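You operate a simulated robot arm through the tools that you are given. There is no shell and no other tool.

The job below is to be done with a simulated robot arm. You get a single attempt, and the scene is never put back.

## Task
Put the cooled grey pack back in the tank and reheat it.
Fine: lower it on to the free end of the rack with the tongs, put them back, watch till its strip turns red, then shut the lid.

The check looks at the end state, three seconds after you hand in, the way a careful person would. Anything else that was tipped, shoved, dropped, spilled or broken makes it a failure. Lids that push on must go on centred and level and be pressed home; caps that screw on are set level and turned clockwise until they are tight.

## Robot
A 7-joint arm with a two-finger parallel gripper, fixed in place. Base frame: the origin is at the foot of the arm, x ahead of it, y to its left, z up; the work surface is at about z = 800. Units: mm, degrees, N and s.
Its first joint turns from -166.0 to 166.0 degrees. Payload 4.4 kg.
The tool frame sits at the grasp point between the pads (the TCP): z along the fingers, y along the line on which they close. The tips reach 23 mm beyond it. The gripper opens to 94 mm. The fingers are 38 mm wide and 10 mm thick; the gripper's body (54 by 96 mm) begins 39 mm behind the TCP.
Orientation is that of the tool frame in the base frame, as a unit quaternion [w, x, y, z]. With the fingers straight down and closing along the base's y, the tool's x points along the base's -x, its y along +y and its z along -z.

## Interface
- The arm moves only by the tool step_arm. Its argument "moves" is a list of rows, each a list of 7 numbers: the shift along the base's x, y, z in mm, then the turn, a rotation vector about the base's x, y, z in degrees, then the gripper command, from -1 (shut) to 1 (fully open), values between in proportion. In form: [[x, y, z, rx, ry, rz, fingers], ...]. A call has 1 to 20 rows; each row is the pose to reach, as a shift and turn from the pose commanded when the call began. Each row takes 0.2 s and may step no farther than 50 mm and 8.6 degrees from the row before; otherwise, or with a gripper value out of range, the whole call is refused. A pose out of reach is approached as far as the arm can. The call stops where the force on the tool passes 80 N (or 10 N more than at its start, if that is more) or the arm is blocked; 0.2 s more then pass. The fingers move at their own pace (about 72 mm/s each) and stop on an object; they squeeze with about 40 N. The grip force told is the motor's: it shows also when the fingers shut on nothing. Time passes only in rows, and 0.2 s behind the last, so rows that repeat a pose let the fingers close. It gives the time, the measured TCP pose, the force on the tool (base axes), the opening and the grip force at its end, in the units of the frame above (readings bear some noise), with the torque about the TCP (base axes, N m) and any sound that the robot's microphone picked up.
- Cameras (640 x 400 px; columns grow to the right, rows downward): "scene" is fixed at [398.7, 649.7, 1553.1]; the picture's right is [-0.22, -0.98, 0.00], its down [-0.75, 0.17, -0.64] and it looks along [0.63, -0.14, -0.77] (base axes); focal length 214 px, centre (320, 200). "wrist" rides on the gripper at [86, 16, -75] in the tool frame; the picture's right is [-0.18, 0.98, 0.00], its down [-0.58, -0.11, -0.81] and it looks along [-0.79, -0.15, 0.59] (tool axes); focal length 243 px, centre (320, 200). There is no depth. A picture from a camera that has moved, and an enlarged one, comes with that camera's place and axes in the base frame and with its lens.
- grab_frame(camera): a new picture of that camera. No time passes.
- zoom(camera, box): a new picture of the part [left, top, right, bottom] of that camera's present view, enlarged. No time passes.
- sign_off(): hands the job in; it is judged then, once.

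Nothing tells you positions but the pictures and the camera data. Unless the task says otherwise, let go and move clear before handing in.

The tools are called after "Emit:" as name(argument=value, ...) on one line, values as JSON. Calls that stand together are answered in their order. step_arm: Moves the arm, as the interface text tells. Its arguments: {"type":"object","properties":{"moves":{"type":"array","items":{"type":"array","items":{"type":"number"}}}},"required":["moves"]} The other tools are called the same way: grab_frame (camera) takes a picture; zoom (camera, box) takes an enlarged picture of a part of a camera's view; sign_off () hands the job in.

At the start:

```text
time_s: 0.0
position: [718.4, 434.9, 1397.2]
tcp_rot: [0.0, 0.0, 1.0, -0.001]
force: [-0.3, 1.3, -0.6]
moment: [0.03, 0.0, 0.01]
opening: 94.0
finger_force: 0.1
```

scene: 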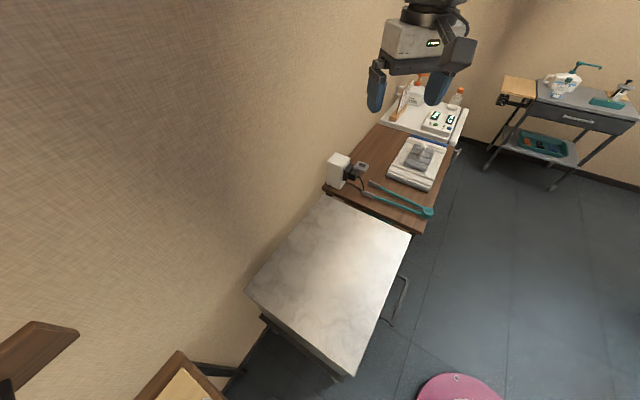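
wrist: 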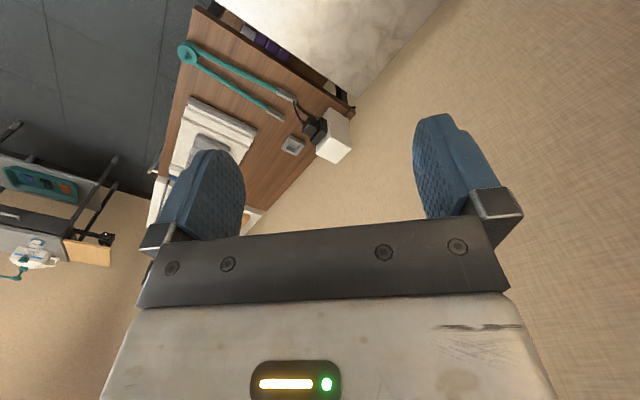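

I see a work counter with a big steel-topped tank (hydrocollator?) in front, a wooden board with teal tongs, towels and a grey pack, and other things farther off. I'll take enlarged pictures first to understand the layout.

Emit:
zoom(camera="scene", box=[320, 70, 480, 170])

Emit:
zoom(camera="scene", box=[310, 140, 470, 240])

Emit:
zoom(camera="scene", box=[220, 180, 440, 390])

Emit:
zoom(camera="wrist", box=[130, 0, 370, 150])

Emit:
zoom(camera="scene", box=[460, 40, 640, 200])

```text
4.00 times, centred on (400, 120) of scene
camera zoom: at [398.7, 649.7, 1553.1], right [-0.22, -0.98, 0.0], down [-0.75, 0.17, -0.64], along [0.63, -0.14, -0.77], focal length 858 px, centre (0, 520)
```

zoom: 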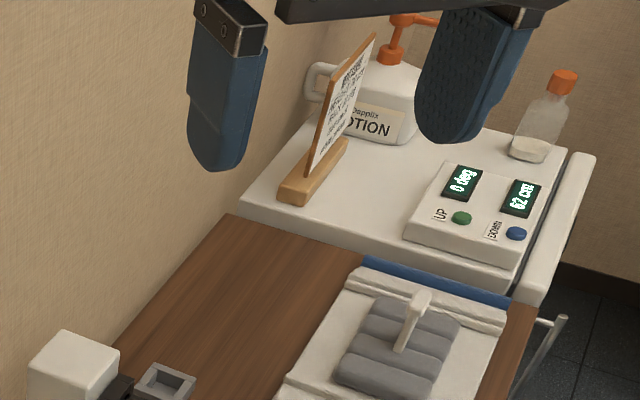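

```text
4.00 times, centred on (390, 190) of scene
camera zoom: at [398.7, 649.7, 1553.1], right [-0.22, -0.98, 0.0], down [-0.75, 0.17, -0.64], along [0.63, -0.14, -0.77], focal length 858 px, centre (40, 240)
```

zoom: 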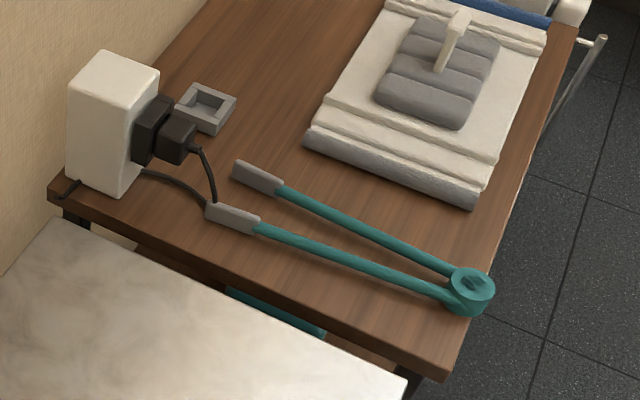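

```text
1.90 times, centred on (330, 285) of scene
camera zoom: at [398.7, 649.7, 1553.1], right [-0.22, -0.98, 0.0], down [-0.75, 0.17, -0.64], along [0.63, -0.14, -0.77], focal length 408 px, centre (301, 38)
```

zoom: 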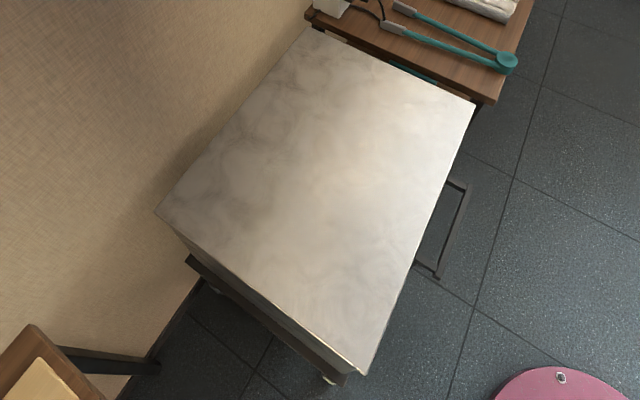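

```text
2.67 times, centred on (250, 75) of wrist
camera zoom: at [631.9, 451.0, 1471.4], right [0.18, 0.98, 0.0], down [0.58, -0.11, 0.81], along [0.79, -0.15, -0.59], focal length 647 px, centre (507, 533)
```

zoom: 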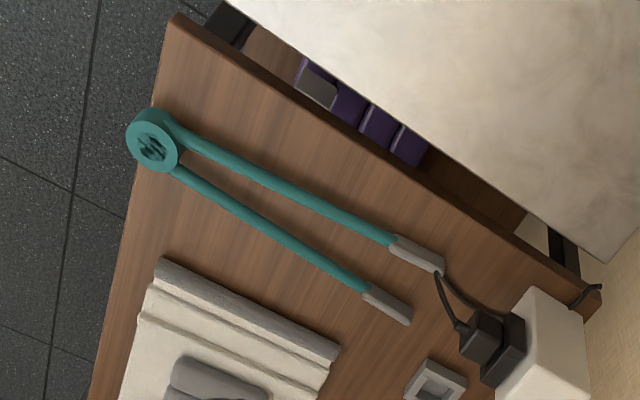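

```text
2.50 times, centred on (550, 120) of scene
camera zoom: at [398.7, 649.7, 1553.1], right [-0.22, -0.98, 0.0], down [-0.75, 0.17, -0.64], along [0.63, -0.14, -0.77], focal length 536 px, centre (-255, 400)
```

zoom: 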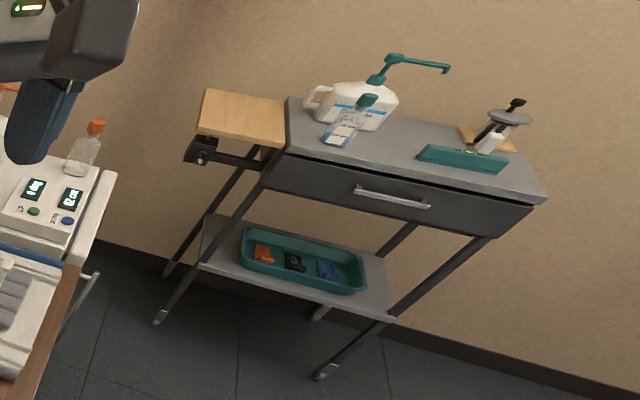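

The steel top looks like the closed lid of the tank, set at about 45° to the base axes; the tongs lie on the wooden table with jaws toward the wall, and the grey pack with an upright white tab lies on a towel. I'll zoom in for more detail before I move.

Emit:
zoom(camera="scene", box=[370, 130, 450, 195])

Emit:
zoom(camera="scene", box=[320, 145, 400, 210])

Emit:
zoom(camera="scene", box=[370, 230, 450, 330])

Emit:
zoom(camera="scene", box=[220, 270, 400, 400])

Emit:
zoom(camera="wrist", box=[200, 0, 360, 100])

Emit:
zoom(camera="wrist", box=[140, 80, 340, 205])

```text
6.15 times, centred on (410, 162) of scene
camera zoom: at [398.7, 649.7, 1553.1], right [-0.22, -0.98, 0.0], down [-0.75, 0.17, -0.64], along [0.63, -0.14, -0.77], focal length 1320 px, centre (-234, 431)
```

zoom: 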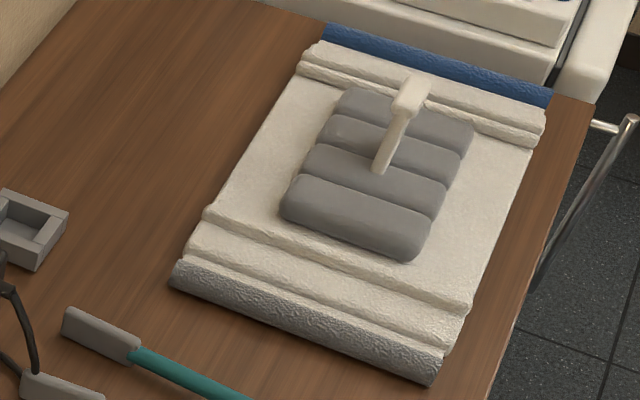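

```text
6.15 times, centred on (360, 178) of scene
camera zoom: at [398.7, 649.7, 1553.1], right [-0.22, -0.98, 0.0], down [-0.75, 0.17, -0.64], along [0.63, -0.14, -0.77], focal length 1320 px, centre (74, 338)
```

zoom: 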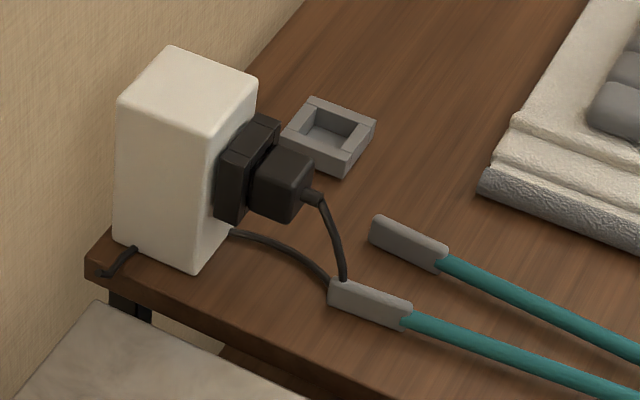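

```text
4.00 times, centred on (410, 280) of scene
camera zoom: at [398.7, 649.7, 1553.1], right [-0.22, -0.98, 0.0], down [-0.75, 0.17, -0.64], along [0.63, -0.14, -0.77], focal length 858 px, centre (-40, -120)
```

zoom: 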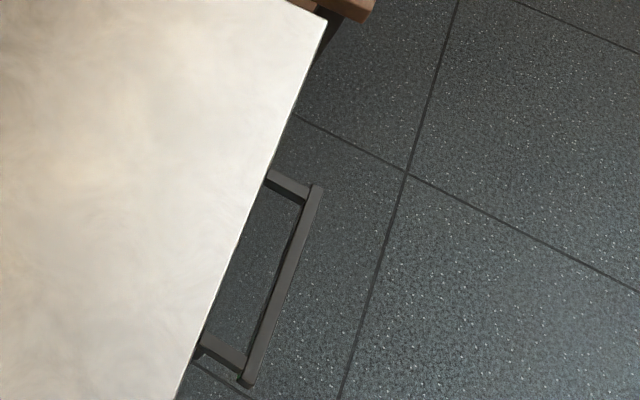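

```text
3.08 times, centred on (310, 335) of scene
camera zoom: at [398.7, 649.7, 1553.1], right [-0.22, -0.98, 0.0], down [-0.75, 0.17, -0.64], along [0.63, -0.14, -0.77], focal length 660 px, centre (351, -215)
```

zoom: 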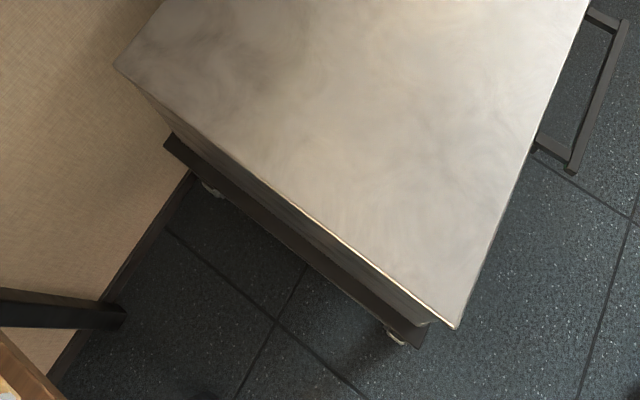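

```text
4.00 times, centred on (280, 50) of wrist
camera zoom: at [631.9, 451.0, 1471.4], right [0.18, 0.98, 0.0], down [0.58, -0.11, 0.81], along [0.79, -0.15, -0.59], focal length 970 px, centre (480, 800)
```

zoom: 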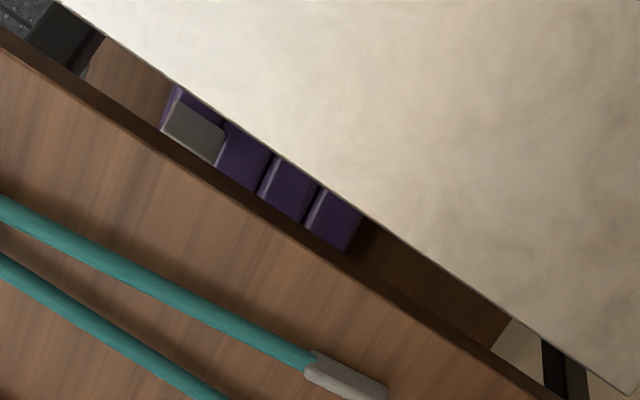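

```text
3.20 times, centred on (240, 142) of wrist
camera zoom: at [631.9, 451.0, 1471.4], right [0.18, 0.98, 0.0], down [0.58, -0.11, 0.81], along [0.79, -0.15, -0.59], focal length 776 px, centre (576, 384)
```

zoom: 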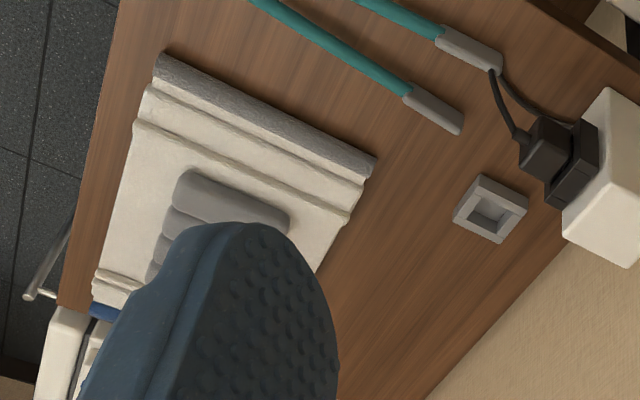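

The lid top works out near z = 800, with the tank lined up at about 45° (front side facing the robot, hinge probably at the wall) and a bar handle at the front. I'll turn the tool 45° and draw back to look at the tank front, handle and the table from the robot's side.

Emit:
step_arm(moves=[[-26, -26, -30, 0, 0, 5, 1], [-52, -52, -60, 0, 0, 10, 1], [-78, -78, -90, 0, 0, 15, 1], [-104, -104, -120, 0, 0, 20, 1], [-130, -130, -150, 0, 0, 25, 1], [-156, -156, -180, 0, 0, 30, 1], [-182, -182, -210, 0, 0, 35, 1], [-208, -208, -240, 0, 0, 40, 1], [-234, -234, -270, 0, 0, 45, 1], [-258, -258, -297, 0, 0, 45, 1]])

Emit:
grab_frame(camera="wrist")

Emit:
grab_frame(camera="scene")

```text
time_s: 2.2
position: [460.9, 177.4, 1097.3]
tcp_rot: [-0.001, -0.384, 0.924, 0.0]
force: [-0.2, -0.2, 0.1]
moment: [-0.02, -0.03, 0.02]
opening: 94.2
finger_force: 0.0
```

```text
taken
camera wrist: at [387.8, 127.0, 1171.7], right [-0.57, 0.82, 0.0], down [0.49, 0.33, 0.81], along [0.66, 0.46, -0.59], focal length 243 px, centre (320, 200)
```

wrist: 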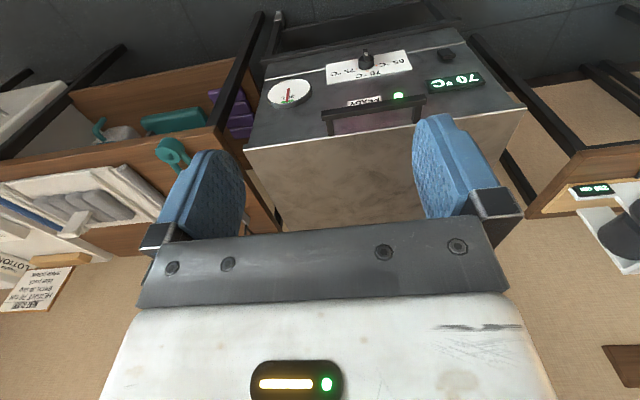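

```text
taken
```

scene: 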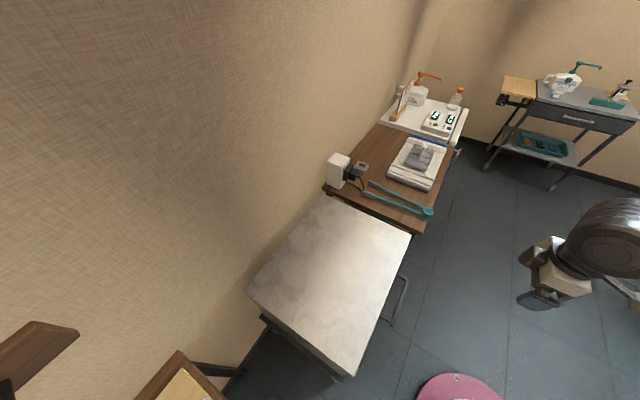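

The wrist view (upside down) shows the tank's front panel: a thermometer, a selector knob, a "70 °C" display, a READY lamp and the lid's bar handle. I'll zoom in to read them.

Emit:
zoom(camera="wrist", box=[240, 20, 520, 195])

Emit:
zoom(camera="wrist", box=[0, 60, 270, 240])

Emit:
zoom(camera="wrist", box=[500, 90, 640, 240])

Emit:
zoom(camera="wrist", box=[300, 30, 500, 150])

```text
2.29 times, centred on (380, 108) of wrist
camera zoom: at [387.8, 127.0, 1171.7], right [-0.57, 0.82, 0.0], down [0.49, 0.33, 0.81], along [0.66, 0.46, -0.59], focal length 555 px, centre (183, 411)
```

zoom: 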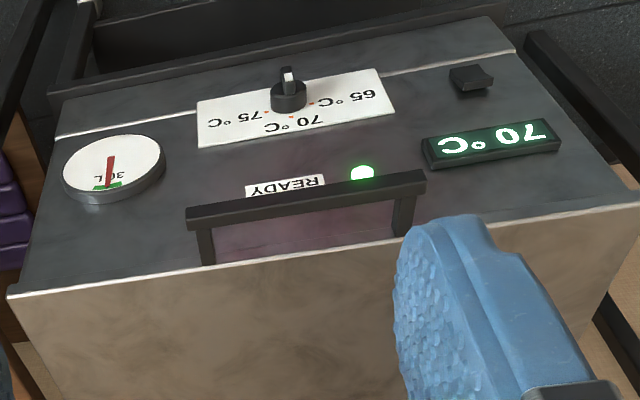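

```text
2.22 times, centred on (135, 150) of wrist
camera zoom: at [387.8, 127.0, 1171.7], right [-0.57, 0.82, 0.0], down [0.49, 0.33, 0.81], along [0.66, 0.46, -0.59], focal length 539 px, centre (731, 311)
```

zoom: 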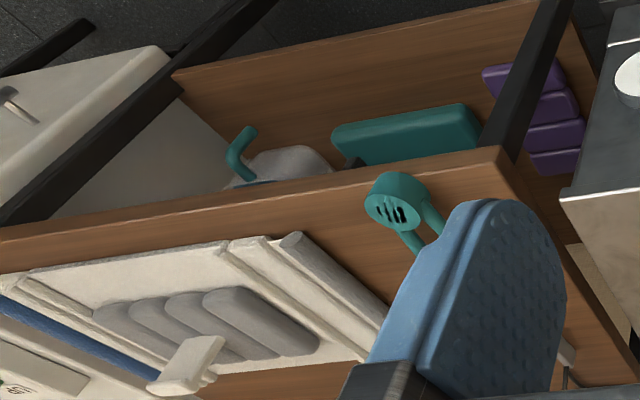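

```text
2.67 times, centred on (570, 165) of wrist
camera zoom: at [387.8, 127.0, 1171.7], right [-0.57, 0.82, 0.0], down [0.49, 0.33, 0.81], along [0.66, 0.46, -0.59], focal length 647 px, centre (-347, 293)
```

zoom: 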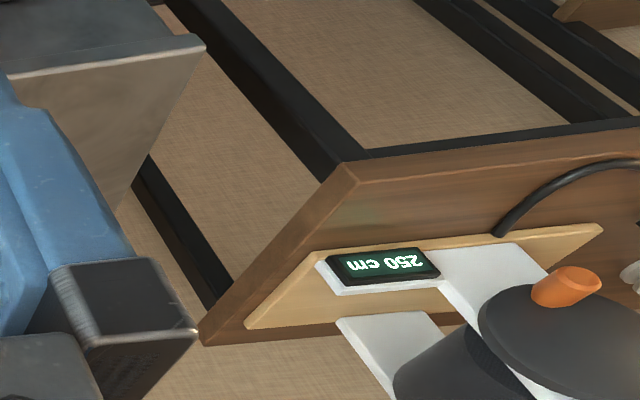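

```text
3.20 times, centred on (400, 90) of wrist
camera zoom: at [387.8, 127.0, 1171.7], right [-0.57, 0.82, 0.0], down [0.49, 0.33, 0.81], along [0.66, 0.46, -0.59], focal length 776 px, centre (64, 552)
```

zoom: 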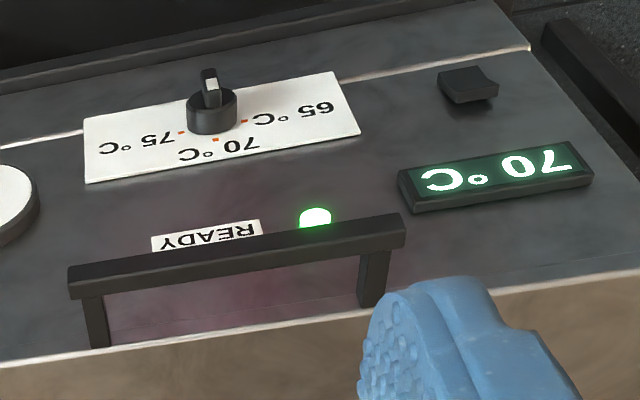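

The panel shows 70 °C and a lit green READY lamp, and the bar handle is at about u = 625 mm from the base axis toward the wall, z ≈ 790. I'll go lower in front of the tank to see the handle, the lid rim and the dial better.

Emit:
step_arm(moves=[[-15, 15, -40, 0, 0, 0, 1], [-30, 30, -80, 0, 0, 0, 1], [-45, 45, -120, 0, 0, 0, 1], [-60, 60, -160, 0, 0, 0, 1], [-71, 71, -200, 0, 0, 0, 1], [-71, 71, -200, 0, 0, 0, 1]])

Emit:
grab_frame(camera="wrist")

Emit:
zoom(camera="wrist", box=[180, 0, 500, 200])

```text
time_s: 3.6
position: [388.7, 248.2, 898.8]
tcp_rot: [-0.001, -0.383, 0.924, 0.0]
force: [0.4, 0.0, 0.5]
moment: [0.02, 0.0, -0.01]
opening: 94.1
finger_force: 0.0
```

```text
taken
camera wrist: at [316.3, 197.7, 972.3], right [-0.57, 0.82, 0.0], down [0.49, 0.33, 0.81], along [0.67, 0.46, -0.59], focal length 243 px, centre (320, 200)
```

wrist: 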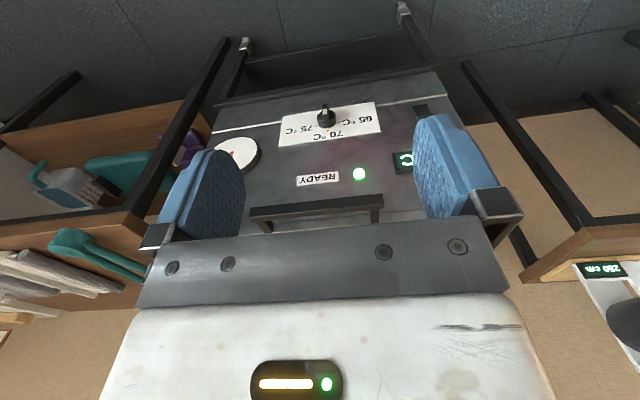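

```text
2.00 times, centred on (340, 100) of wrist
camera zoom: at [316.3, 197.7, 972.3], right [-0.57, 0.82, 0.0], down [0.49, 0.33, 0.81], along [0.67, 0.46, -0.59], focal length 485 px, centre (280, 400)
```

zoom: 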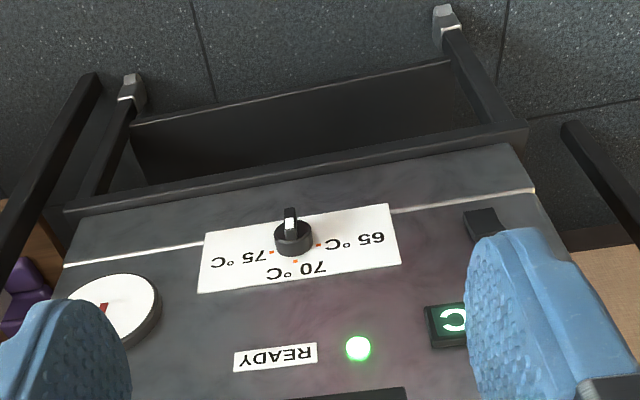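

The handle bar hangs off the lid front and the tank stands on its own frame. I'll tilt the tool to look level at the lid's front rim.

Emit:
step_arm(moves=[[0, 0, -10, 5.1, -5.1, 0, 1], [0, 0, -20, 10.2, -10.2, 0, 1], [0, 0, -30, 15.3, -15.3, 0, 1], [0, 0, -35, 20.4, -20.4, 0, 1], [0, 0, -35, 25.5, -25.5, 0, 1], [0, 0, -35, 25.5, -25.5, 0, 1]])

Emit:
grab_frame(camera="wrist")

Emit:
zoom(camera="wrist", box=[200, 50, 460, 210])

```text
time_s: 5.0
position: [388.9, 248.8, 854.1]
tcp_rot: [0.276, -0.364, 0.882, 0.117]
force: [0.8, 0.6, 2.6]
moment: [-0.06, 0.09, 0.03]
opening: 94.2
finger_force: 0.0
```

```text
taken
camera wrist: at [296.7, 178.5, 866.0], right [-0.59, 0.8, 0.11], down [0.09, -0.07, 0.99], along [0.8, 0.59, -0.03], focal length 243 px, centre (320, 200)
```

wrist: 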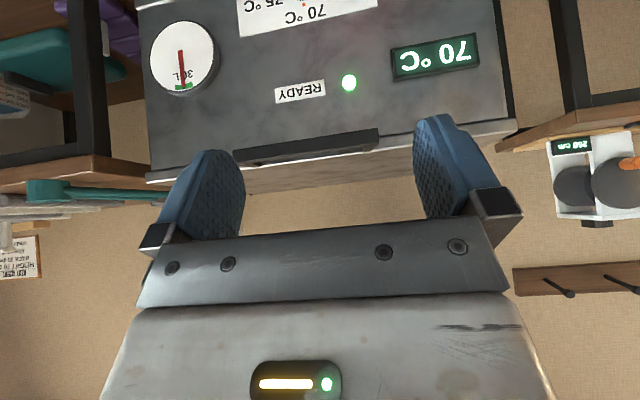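

```text
2.46 times, centred on (330, 130) of wrist
camera zoom: at [296.7, 178.5, 866.0], right [-0.59, 0.8, 0.11], down [0.09, -0.07, 0.99], along [0.8, 0.59, -0.03], focal length 597 px, centre (295, 372)
```

zoom: 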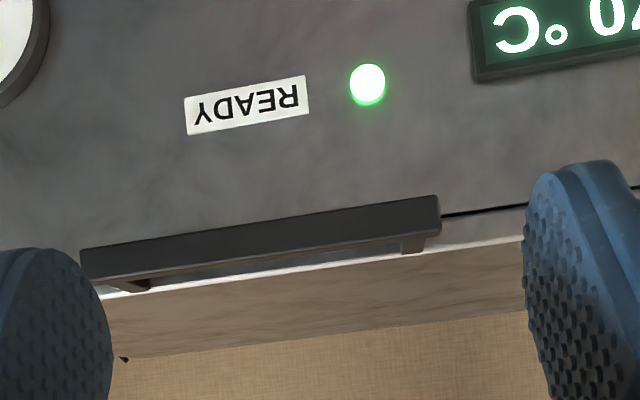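

The lid lip is about 15 mm thick with the bar in line with it (z ≈ 790), and a seam shows below it, so the lid seems hinged at the wall side. I'll bring the tool level, pointing at the wall, so I can cage the bar between the fingers.

Emit:
step_arm(moves=[[4, -4, 0, 5.455, -5.455, 0, 1], [8, -8, 0, 10.91, -10.91, 0, 1], [12, -12, 0, 16.365, -16.365, 0, 1], [16, -16, 0, 21.82, -21.82, 0, 1], [20, -20, 0, 27.275, -27.275, 0, 1], [24, -24, 0, 32.73, -32.73, 0, 1], [28, -28, 0, 38.2, -38.2, 0, 1], [28, -28, 0, 38.2, -38.2, 0, 1]])

```text
time_s: 6.8
position: [418.7, 218.6, 866.3]
tcp_rot: [0.655, -0.27, 0.652, 0.27]
force: [-1.1, 0.9, -0.4]
moment: [0.04, 0.0, -0.01]
opening: 94.3
finger_force: 0.2
```

The tool is now level, pointing at the wall; next I roll it 90° so the fingers close vertically.

Emit:
step_arm(moves=[[0, 0, 0, 5.8, 5.8, 0, 1], [0, 0, 0, 11.6, 11.6, 0, 1], [0, 0, 0, 17.4, 17.4, 0, 1], [0, 0, 0, 23.2, 23.2, 0, 1], [0, 0, 0, 29, 29, 0, 1], [0, 0, 0, 34.8, 34.8, 0, 1], [0, 0, 0, 40.6, 40.6, 0, 1], [0, 0, 0, 46.4, 46.4, 0, 1], [0, 0, 0, 52.2, 52.2, 0, 1], [0, 0, 0, 58, 58, 0, 1], [0, 0, 0, 63.64, 63.64, 0, 1], [0, 0, 0, 63.64, 63.64, 0, 1]])

Emit:
grab_frame(camera="wrist")

Emit:
grab_frame(camera="scene")

```text
time_s: 9.4
position: [416.5, 220.5, 865.3]
tcp_rot: [0.271, 0.272, 0.653, 0.654]
force: [0.2, 0.1, -0.6]
moment: [-0.02, 0.03, 0.03]
opening: 94.0
finger_force: 0.0
```

```text
taken
camera wrist: at [303.5, 228.2, 881.1], right [0.13, -0.13, 0.98], down [-0.16, -0.98, -0.11], along [0.98, -0.14, -0.15], focal length 243 px, centre (320, 200)
```

wrist: 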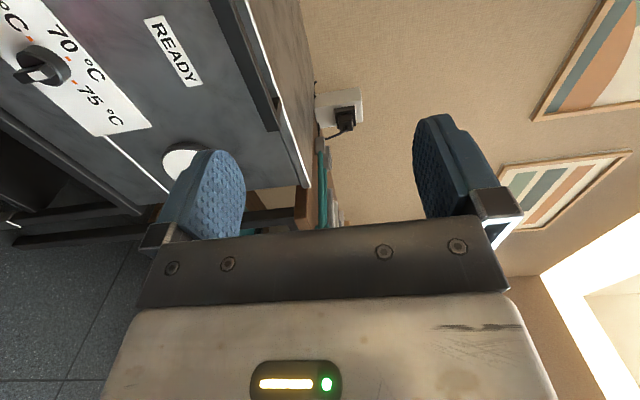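

```text
taken
```

scene: 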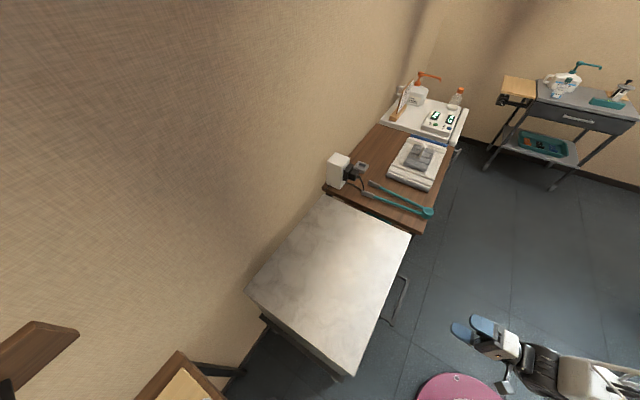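

The tool now points level at the wall with the fingers closing vertically. I'll lower to the bar's height and move in until the bar lies between the open fingers.

Emit:
step_arm(moves=[[0, 0, -40, 0, 0, 0, 1], [0, 0, -74, 0, 0, 0, 1], [25, 25, -74, 0, 0, 0, 1], [50, 50, -74, 0, 0, 0, 1], [75, 75, -74, 0, 0, 0, 1], [90, 90, -74, 0, 0, 0, 1], [90, 90, -74, 0, 0, 0, 1]])

Emit:
grab_frame(camera="wrist")

Emit:
zoom(camera="scene", box=[350, 220, 510, 400])

```text
time_s: 11.0
position: [508.2, 309.4, 792.9]
tcp_rot: [0.27, 0.271, 0.653, 0.653]
force: [-0.3, 0.1, 0.0]
moment: [0.01, -0.02, 0.03]
opening: 94.1
finger_force: 0.0
```

```text
taken
camera wrist: at [394.4, 318.1, 807.9], right [0.13, -0.13, 0.98], down [-0.16, -0.98, -0.11], along [0.98, -0.14, -0.15], focal length 243 px, centre (320, 200)
```

wrist: 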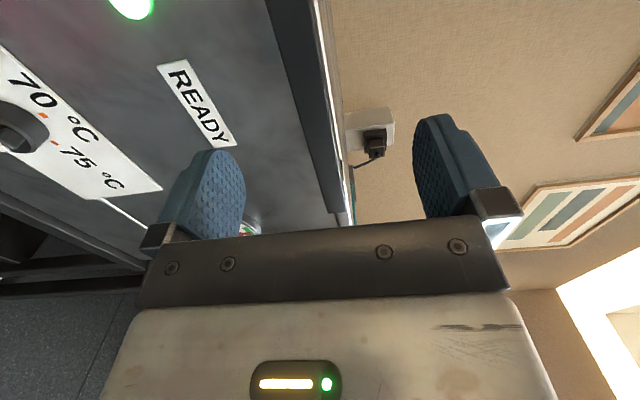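

```text
2.22 times, centred on (430, 310) of scene
camera zoom: at [398.7, 649.7, 1553.1], right [-0.22, -0.98, 0.0], down [-0.75, 0.17, -0.64], along [0.63, -0.14, -0.77], focal length 477 px, centre (76, -44)
```

zoom: 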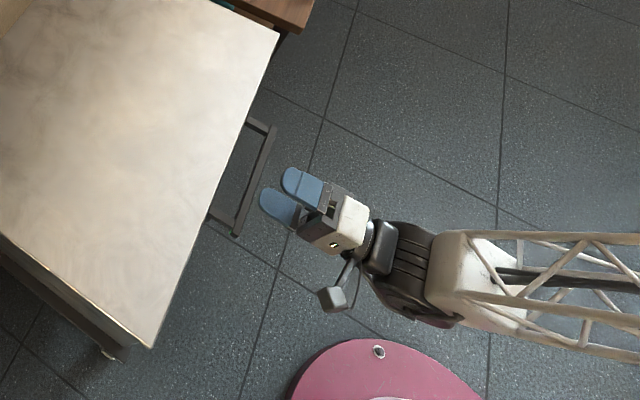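

The bar runs between the two fingers and the height looks right. I'll go in the last 47 mm and then close to a loose cage.

Emit:
step_arm(moves=[[17, 17, -1, 0, 0, 0, 1], [33, 33, -2, 0, 0, 0, 1], [33, 33, -2, 0, 0, 0, 1]])

Emit:
grab_frame(camera="wrist")

Emit:
zoom(camera="scene", box=[350, 250, 450, 330])

```text
time_s: 11.8
position: [540.2, 343.3, 789.4]
tcp_rot: [0.272, 0.271, 0.653, 0.653]
force: [0.1, 0.7, -0.3]
moment: [0.0, -0.01, 0.01]
opening: 94.1
finger_force: 0.1
```

```text
taken
camera wrist: at [426.7, 351.4, 805.0], right [0.13, -0.13, 0.98], down [-0.16, -0.98, -0.11], along [0.98, -0.14, -0.15], focal length 243 px, centre (320, 200)
```

wrist: 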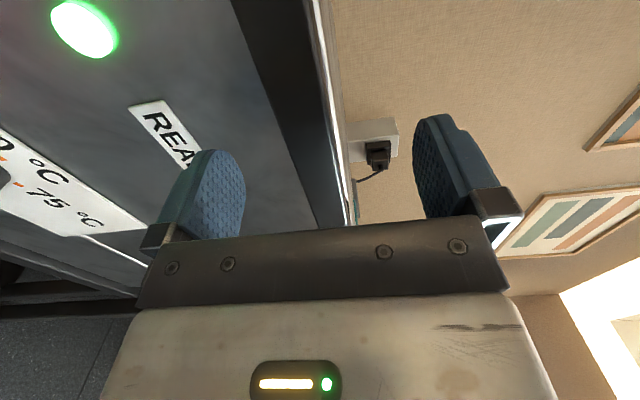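

```text
5.00 times, centred on (400, 290) of scene
camera zoom: at [398.7, 649.7, 1553.1], right [-0.22, -0.98, 0.0], down [-0.75, 0.17, -0.64], along [0.63, -0.14, -0.77], focal length 1072 px, centre (-80, -250)
```

zoom: 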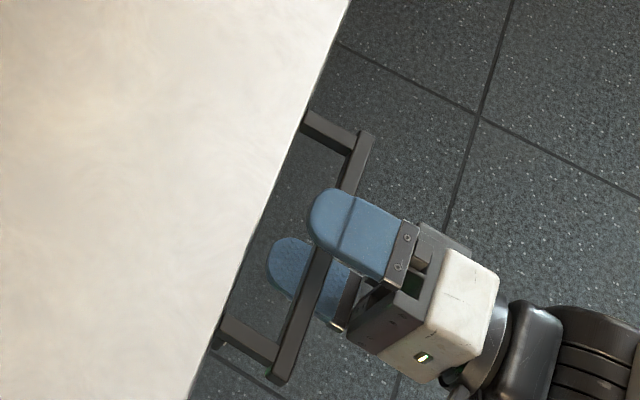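

The bar is between the upper and lower finger. I'll close to about 24 mm as a loose cage and look.

Emit:
step_arm(moves=[[0, 0, 0, 0, 0, 0, -0.3], [0, 0, 0, 0, 0, 0, -0.49], [0, 0, 0, 0, 0, 0, -0.49], [0, 0, 0, 0, 0, 0, -0.49]])

Emit:
zoom(camera="wrist", box=[200, 80, 460, 240])

Emit:
zoom(camera="scene", box=[350, 250, 450, 330])

```text
time_s: 12.8
position: [541.1, 344.1, 789.3]
tcp_rot: [0.27, 0.271, 0.653, 0.653]
force: [0.1, -0.4, -0.3]
moment: [0.03, 0.02, 0.03]
opening: 24.1
finger_force: 0.0
```

```text
2.46 times, centred on (330, 160) of wrist
camera zoom: at [426.5, 351.3, 805.0], right [0.13, -0.13, 0.98], down [-0.16, -0.98, -0.11], along [0.98, -0.14, -0.15], focal length 597 px, centre (295, 298)
```

zoom: 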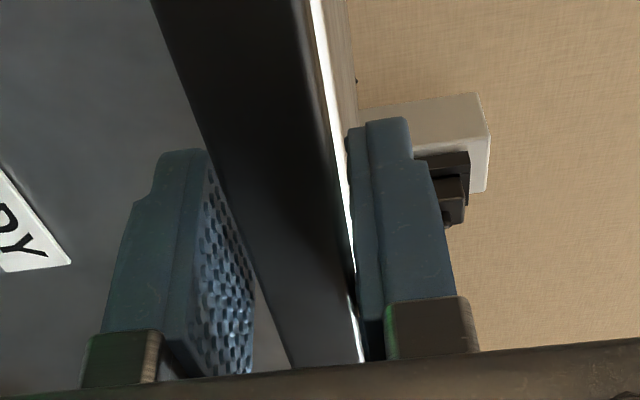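

```text
5.00 times, centred on (400, 290) of scene
camera zoom: at [398.7, 649.7, 1553.1], right [-0.22, -0.98, 0.0], down [-0.75, 0.17, -0.64], along [0.63, -0.14, -0.77], focal length 1072 px, centre (-80, -250)
```

zoom: 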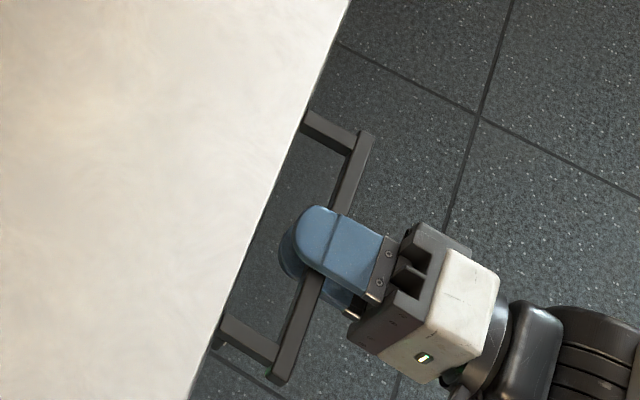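

The bar is loosely caged. I'll lift a few degrees along the hinge arc to feel the load.

Emit:
step_arm(moves=[[0, 0, 12, 0, 0, 0, -0.49], [0.4, 0.4, 24, 0, 0, 0, -0.49], [1, 1, 36, 0, 0, 0, -0.49], [1.8, 1.8, 48, 0, 0, 0, -0.49], [1.8, 1.8, 48, 0, 0, 0, -0.49]])

Emit:
grab_frame(camera="scene")

Emit:
grab_frame(camera="wrist")

```text
time_s: 14.0
position: [543.0, 347.2, 838.1]
tcp_rot: [0.271, 0.271, 0.653, 0.654]
force: [0.3, 0.2, -1.9]
moment: [-0.03, 0.0, 0.02]
opening: 24.5
finger_force: 0.5
```

```text
taken
```

scene: 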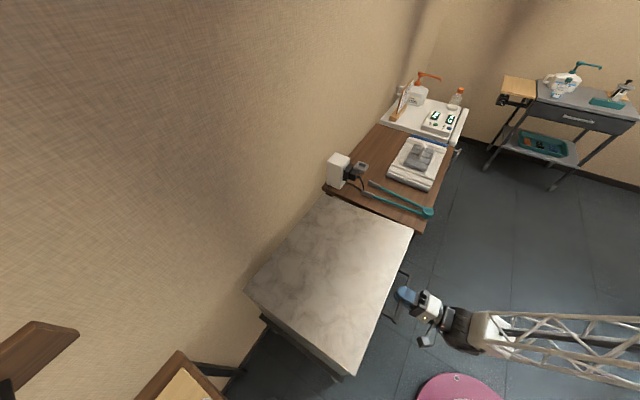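

```text
taken
camera wrist: at [428.4, 354.1, 852.6], right [0.13, -0.13, 0.98], down [-0.16, -0.98, -0.11], along [0.98, -0.14, -0.15], focal length 243 px, centre (320, 200)
```

wrist: 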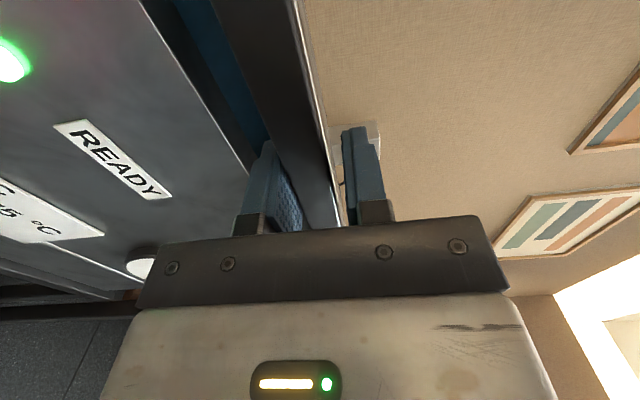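

The lid lifts easily (about 2 N) and swings about the wall side. I'll carry on along the arc to about 41°.

Emit:
step_arm(moves=[[2, 2, 20, 0, 0, 0, -0.49], [4.2, 4.2, 39.5, 0, 0, 0, -0.49], [7.2, 7.2, 59, 0, 0, 0, -0.49], [10.7, 10.7, 78.3, 0, 0, 0, -0.49], [15, 15, 97.5, 0, 0, 0, -0.49], [19.7, 19.7, 116.2, 0, 0, 0, -0.49], [25, 25, 134.7, 0, 0, 0, -0.49], [31, 31, 152.9, 0, 0, 0, -0.49], [37.5, 37.5, 170.7, 0, 0, 0, -0.49], [44.5, 44.5, 188, 0, 0, 0, -0.49], [52, 52, 205, 0, 0, 0, -0.49], [60.1, 60.1, 221.3, 0, 0, 0, -0.49], [68.6, 68.6, 237.3, 0, 0, 0, -0.49], [77.6, 77.6, 252.6, 0, 0, 0, -0.49]])

Emit:
grab_frame(camera="scene")

Emit:
grab_frame(camera="wrist")

```text
time_s: 17.0
position: [621.8, 422.5, 1090.7]
tcp_rot: [0.271, 0.271, 0.653, 0.653]
force: [0.6, 0.2, -2.5]
moment: [0.01, 0.02, -0.02]
opening: 25.0
finger_force: 1.1
```

```text
taken
```

scene: 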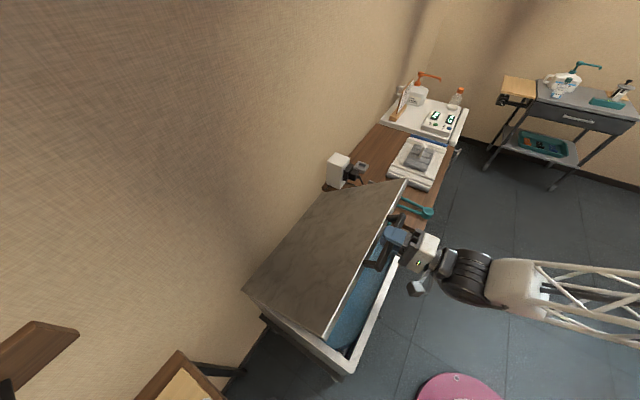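

```text
taken
camera wrist: at [507.7, 429.9, 1105.5], right [0.13, -0.13, 0.98], down [-0.16, -0.98, -0.11], along [0.98, -0.14, -0.15], focal length 243 px, centre (320, 200)
```

wrist: 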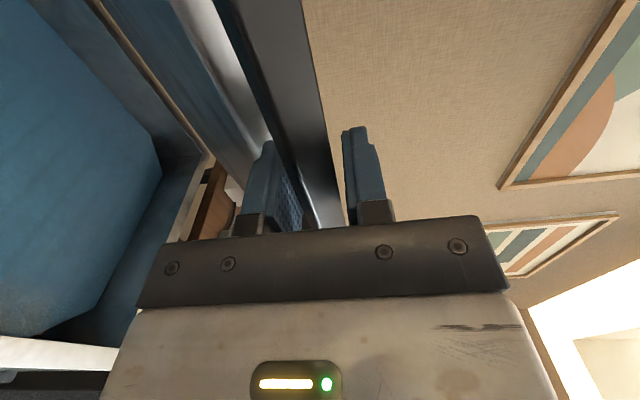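

The lid follows with almost no force, and the blue water shows inside. I'll go on to about 71°.

Emit:
step_arm(moves=[[9.5, 9.5, 14.8, 0, 0, 0, -0.49], [19.4, 19.4, 29, 0, 0, 0, -0.49], [29.8, 29.8, 42.5, 0, 0, 0, -0.49], [40.7, 40.7, 55.4, 0, 0, 0, -0.49], [51.8, 51.8, 67.7, 0, 0, 0, -0.49], [63.4, 63.4, 79.2, 0, 0, 0, -0.49], [75.2, 75.2, 90, 0, 0, 0, -0.49], [87.5, 87.5, 100.1, 0, 0, 0, -0.49], [99.9, 99.9, 109.4, 0, 0, 0, -0.49], [112.7, 112.7, 117.9, 0, 0, 0, -0.49], [125.7, 125.7, 125.6, 0, 0, 0, -0.49], [139, 139, 132.5, 0, 0, 0, -0.49]])

Emit:
grab_frame(camera="scene")

Emit:
grab_frame(camera="wrist")

```text
time_s: 19.6
position: [759.3, 561.3, 1221.0]
tcp_rot: [0.27, 0.272, 0.654, 0.652]
force: [0.7, -1.8, -3.0]
moment: [0.14, -0.07, 0.02]
opening: 25.6
finger_force: 2.4
```

```text
taken
```

scene: 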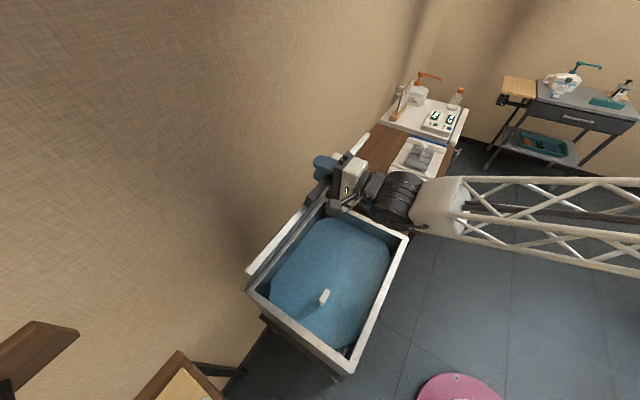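

```text
taken
camera wrist: at [645.3, 569.6, 1237.3], right [0.13, -0.13, 0.98], down [-0.16, -0.98, -0.11], along [0.98, -0.14, -0.15], focal length 243 px, centre (320, 200)
```

wrist: 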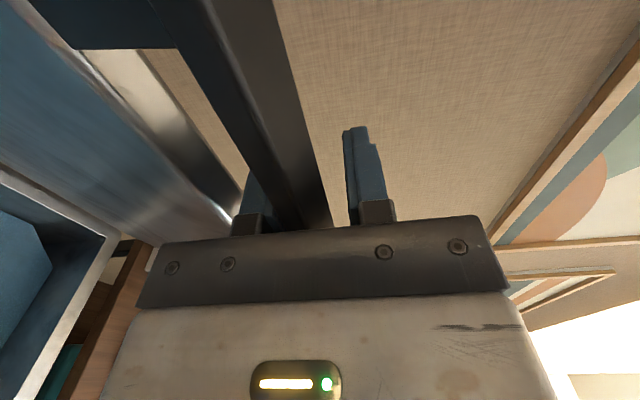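

The lid stands at about 71°, the water is blue and one pack's white tab already sticks up at the left end, so the free end is the right one nearest the table. I'll swing the lid on toward vertical.

Emit:
step_arm(moves=[[13.4, 13.4, 6.1, 0, 0, 0, -0.49], [27.1, 27.1, 11.4, 0, 0, 0, -0.49], [40.9, 40.9, 15.7, 0, 0, 0, -0.49], [54.8, 54.8, 19.4, 0, 0, 0, -0.49], [68.8, 68.8, 22, 0, 0, 0, -0.49], [82.9, 82.9, 23.9, 0, 0, 0, -0.49], [82.9, 82.9, 23.9, 0, 0, 0, -0.49]])

Emit:
grab_frame(camera="scene")

Emit:
grab_frame(camera="wrist")

```text
time_s: 21.2
position: [841.8, 645.2, 1245.3]
tcp_rot: [0.272, 0.271, 0.653, 0.653]
force: [0.1, -0.4, 0.2]
moment: [0.01, 0.0, 0.04]
opening: 23.9
finger_force: 0.0
```

```text
taken
```

scene: 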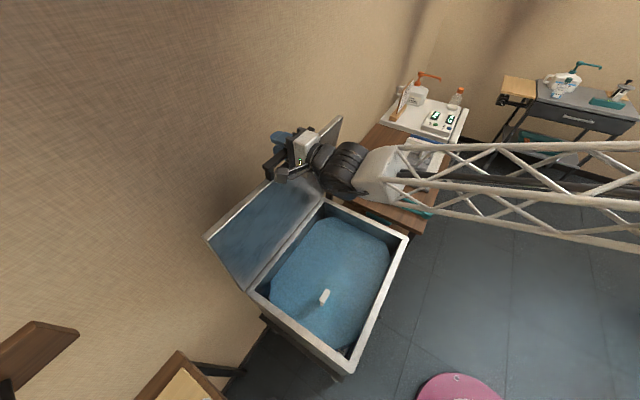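

```text
taken
camera wrist: at [728.1, 653.5, 1261.4], right [0.13, -0.13, 0.98], down [-0.16, -0.98, -0.11], along [0.98, -0.14, -0.15], focal length 243 px, centre (320, 200)
```

wrist: 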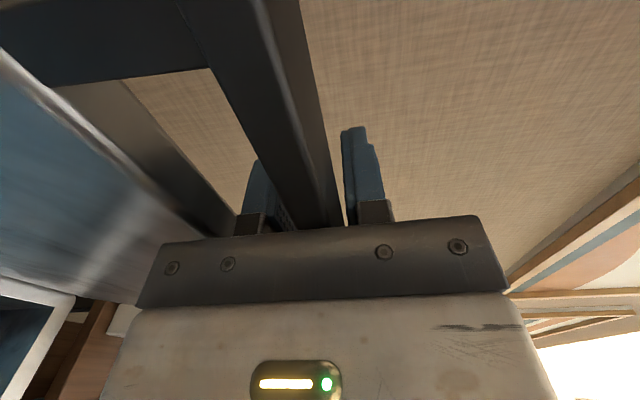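

The lid is near vertical and the load has gone. I'll open slightly and draw straight back a little to see whether it stays up by itself.

Emit:
step_arm(moves=[[0, 0, 0, 0, 0, 0, -0.35], [0, 0, 0, 0, 0, 0, -0.35], [-7, -7, 0, 0, 0, 0, -0.35], [-14, -14, 0, 0, 0, 0, -0.35], [-21, -21, 0, 0, 0, 0, -0.35], [-28, -28, 0, 0, 0, 0, -0.35], [-28, -28, 0, 0, 0, 0, -0.35]])

Emit:
grab_frame(camera="scene")

Emit:
grab_frame(camera="wrist")

```text
time_s: 22.8
position: [813.7, 616.7, 1246.5]
tcp_rot: [0.271, 0.272, 0.653, 0.653]
force: [0.1, -0.4, 0.5]
moment: [0.0, 0.02, 0.02]
opening: 30.6
finger_force: 0.0
```

```text
taken
```

scene: 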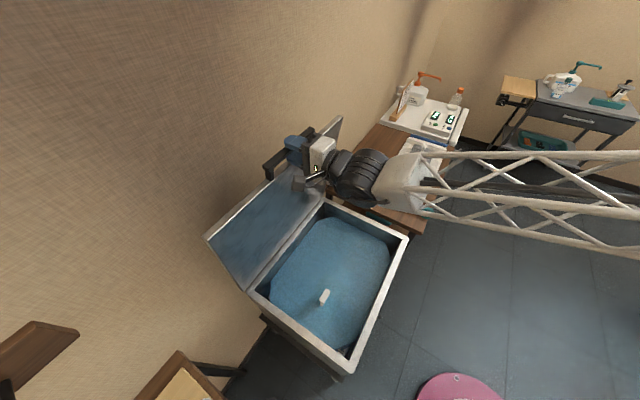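

```text
taken
camera wrist: at [699.0, 624.7, 1261.6], right [0.13, -0.13, 0.98], down [-0.16, -0.98, -0.11], along [0.98, -0.14, -0.15], focal length 243 px, centre (320, 200)
```

wrist: 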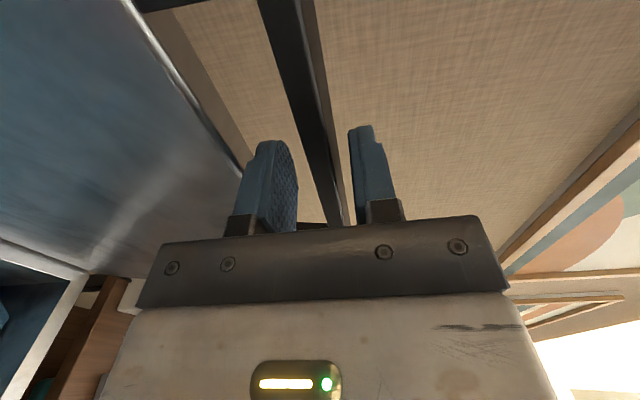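

The lid stays open by itself. I'll retreat, roll back to point the tool down, and then study the tongs.

Emit:
step_arm(moves=[[-31, -31, 0, 0, 0, 0, -0.35], [-62, -62, 0, 0, 0, 0, -0.35], [-93, -93, 0, 0, 0, 0, 0], [-124, -124, 0, 0, 0, 0, 1], [-155, -155, 0, 0, 0, 0, 1], [-186, -186, 0, 0, 0, 0, 1], [-217, -217, 0, 0, 0, 0, 1], [-217, -217, 0, -5.8, -5.8, 0, 1], [-217, -217, 0, -11.6, -11.6, 0, 1], [-217, -217, 0, -17.4, -17.4, 0, 1], [-217, -217, 0, -23.2, -23.2, 0, 1], [-217, -217, 0, -29, -29, 0, 1], [-217, -217, 0, -34.8, -34.8, 0, 1], [-217, -217, 0, -40.6, -40.6, 0, 1], [-217, -217, 0, -46.4, -46.4, 0, 1], [-217, -217, 0, -52.2, -52.2, 0, 1], [-217, -217, 0, -58, -58, 0, 1], [-217, -217, 0, -63.64, -63.64, 0, 1]])

Emit:
step_arm(moves=[[0, 0, 0, -5.8, 5.8, 0, 1], [0, 0, 0, -11.6, 11.6, 0, 1], [0, 0, 0, -17.4, 17.4, 0, 1], [0, 0, 0, -23.2, 23.2, 0, 1], [0, 0, 0, -29, 29, 0, 1], [0, 0, 0, -34.8, 34.8, 0, 1], [0, 0, 0, -40.6, 40.6, 0, 1], [0, 0, 0, -46.4, 46.4, 0, 1], [0, 0, 0, -52.2, 52.2, 0, 1], [0, 0, 0, -58, 58, 0, 1], [0, 0, 0, -63.64, 63.64, 0, 1], [0, 0, 0, -63.64, 63.64, 0, 1]])

Emit:
grab_frame(camera="scene")

Emit:
grab_frame(camera="wrist")

```text
time_s: 26.6
position: [596.6, 398.0, 1245.5]
tcp_rot: [0.654, -0.271, 0.653, 0.27]
force: [-0.7, 0.3, 0.1]
moment: [-0.01, -0.01, 0.0]
opening: 94.0
finger_force: 0.0
```

```text
time_s: 29.2
position: [596.3, 400.8, 1247.1]
tcp_rot: [0.0, -0.383, 0.924, 0.0]
force: [0.9, -0.6, 0.3]
moment: [-0.01, 0.05, -0.03]
opening: 94.0
finger_force: 0.0
```

```text
taken
```

scene: 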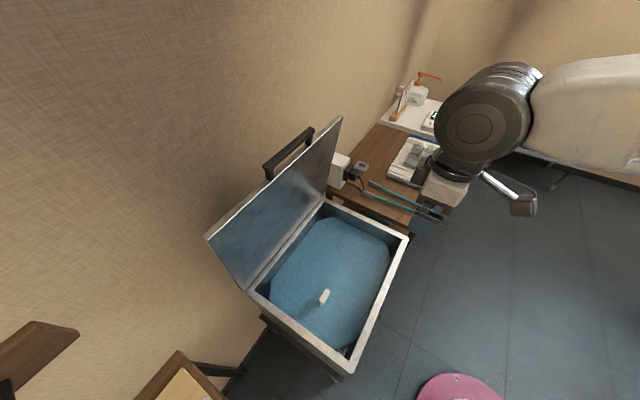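

```text
taken
camera wrist: at [523.6, 349.5, 1320.4], right [-0.57, 0.82, 0.0], down [0.49, 0.33, 0.81], along [0.67, 0.46, -0.59], focal length 243 px, centre (320, 200)
```

wrist: 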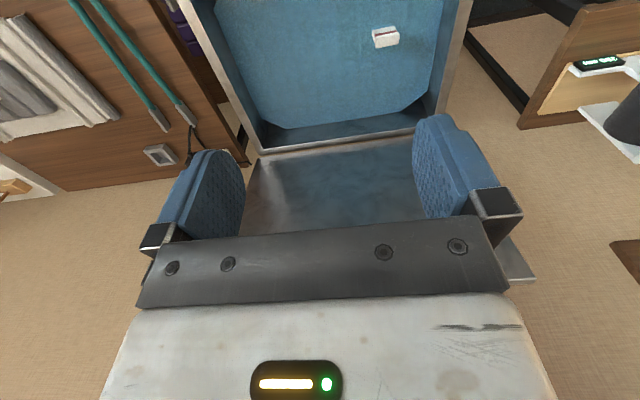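

The lid is open and steady. I'll zoom into the tank and the tongs.

Emit:
zoom(camera="scene", box=[230, 190, 420, 380])

Emit:
zoom(camera="wrist", box=[190, 0, 470, 160])

Emit:
zoom(camera="wrist", box=[0, 0, 260, 180])

Emit:
zoom(camera="scene", box=[200, 100, 360, 230])

```text
2.11 times, centred on (325, 285) of scene
camera zoom: at [398.7, 649.7, 1553.1], right [-0.22, -0.98, 0.0], down [-0.75, 0.17, -0.64], along [0.63, -0.14, -0.77], focal length 452 px, centre (310, 21)
```

zoom: 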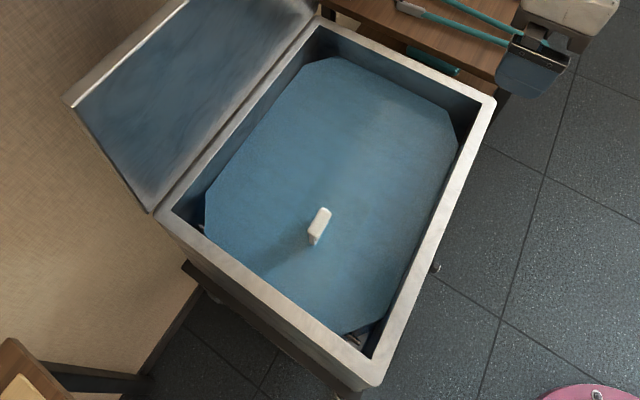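

```text
2.29 times, centred on (330, 80) of wrist
camera zoom: at [523.6, 349.5, 1320.4], right [-0.57, 0.82, 0.0], down [0.49, 0.33, 0.81], along [0.67, 0.46, -0.59], focal length 555 px, centre (297, 474)
```

zoom: 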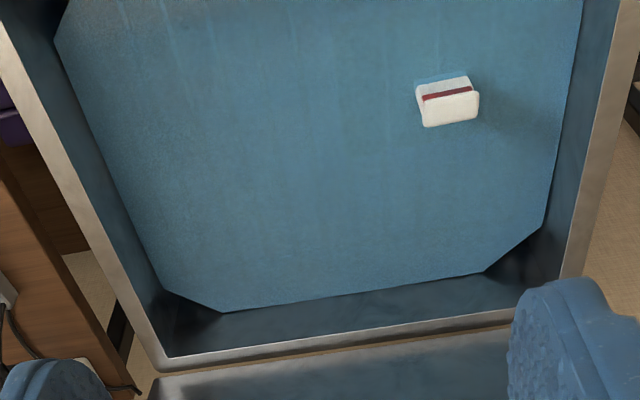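

```text
2.22 times, centred on (130, 90) of wrist
camera zoom: at [523.6, 349.5, 1320.4], right [-0.57, 0.82, 0.0], down [0.49, 0.33, 0.81], along [0.67, 0.46, -0.59], focal length 539 px, centre (742, 444)
```

zoom: 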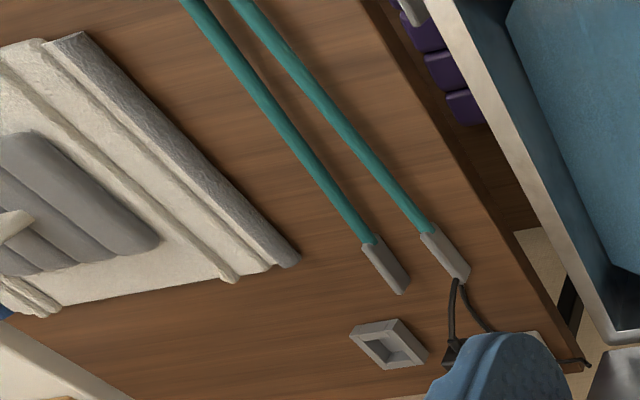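

```text
3.08 times, centred on (280, 165) of scene
camera zoom: at [398.7, 649.7, 1553.1], right [-0.22, -0.98, 0.0], down [-0.75, 0.17, -0.64], along [0.63, -0.14, -0.77], focal length 660 px, centre (443, 308)
```

zoom: 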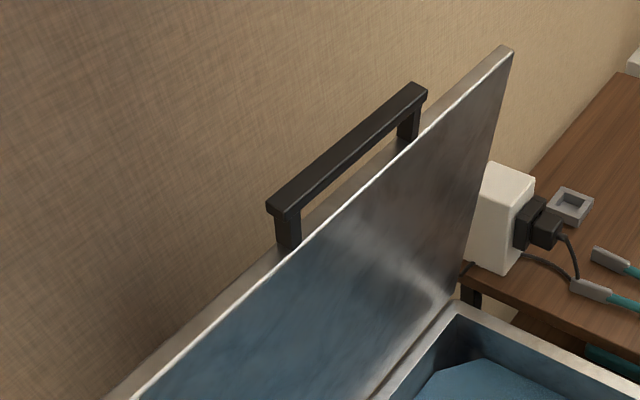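

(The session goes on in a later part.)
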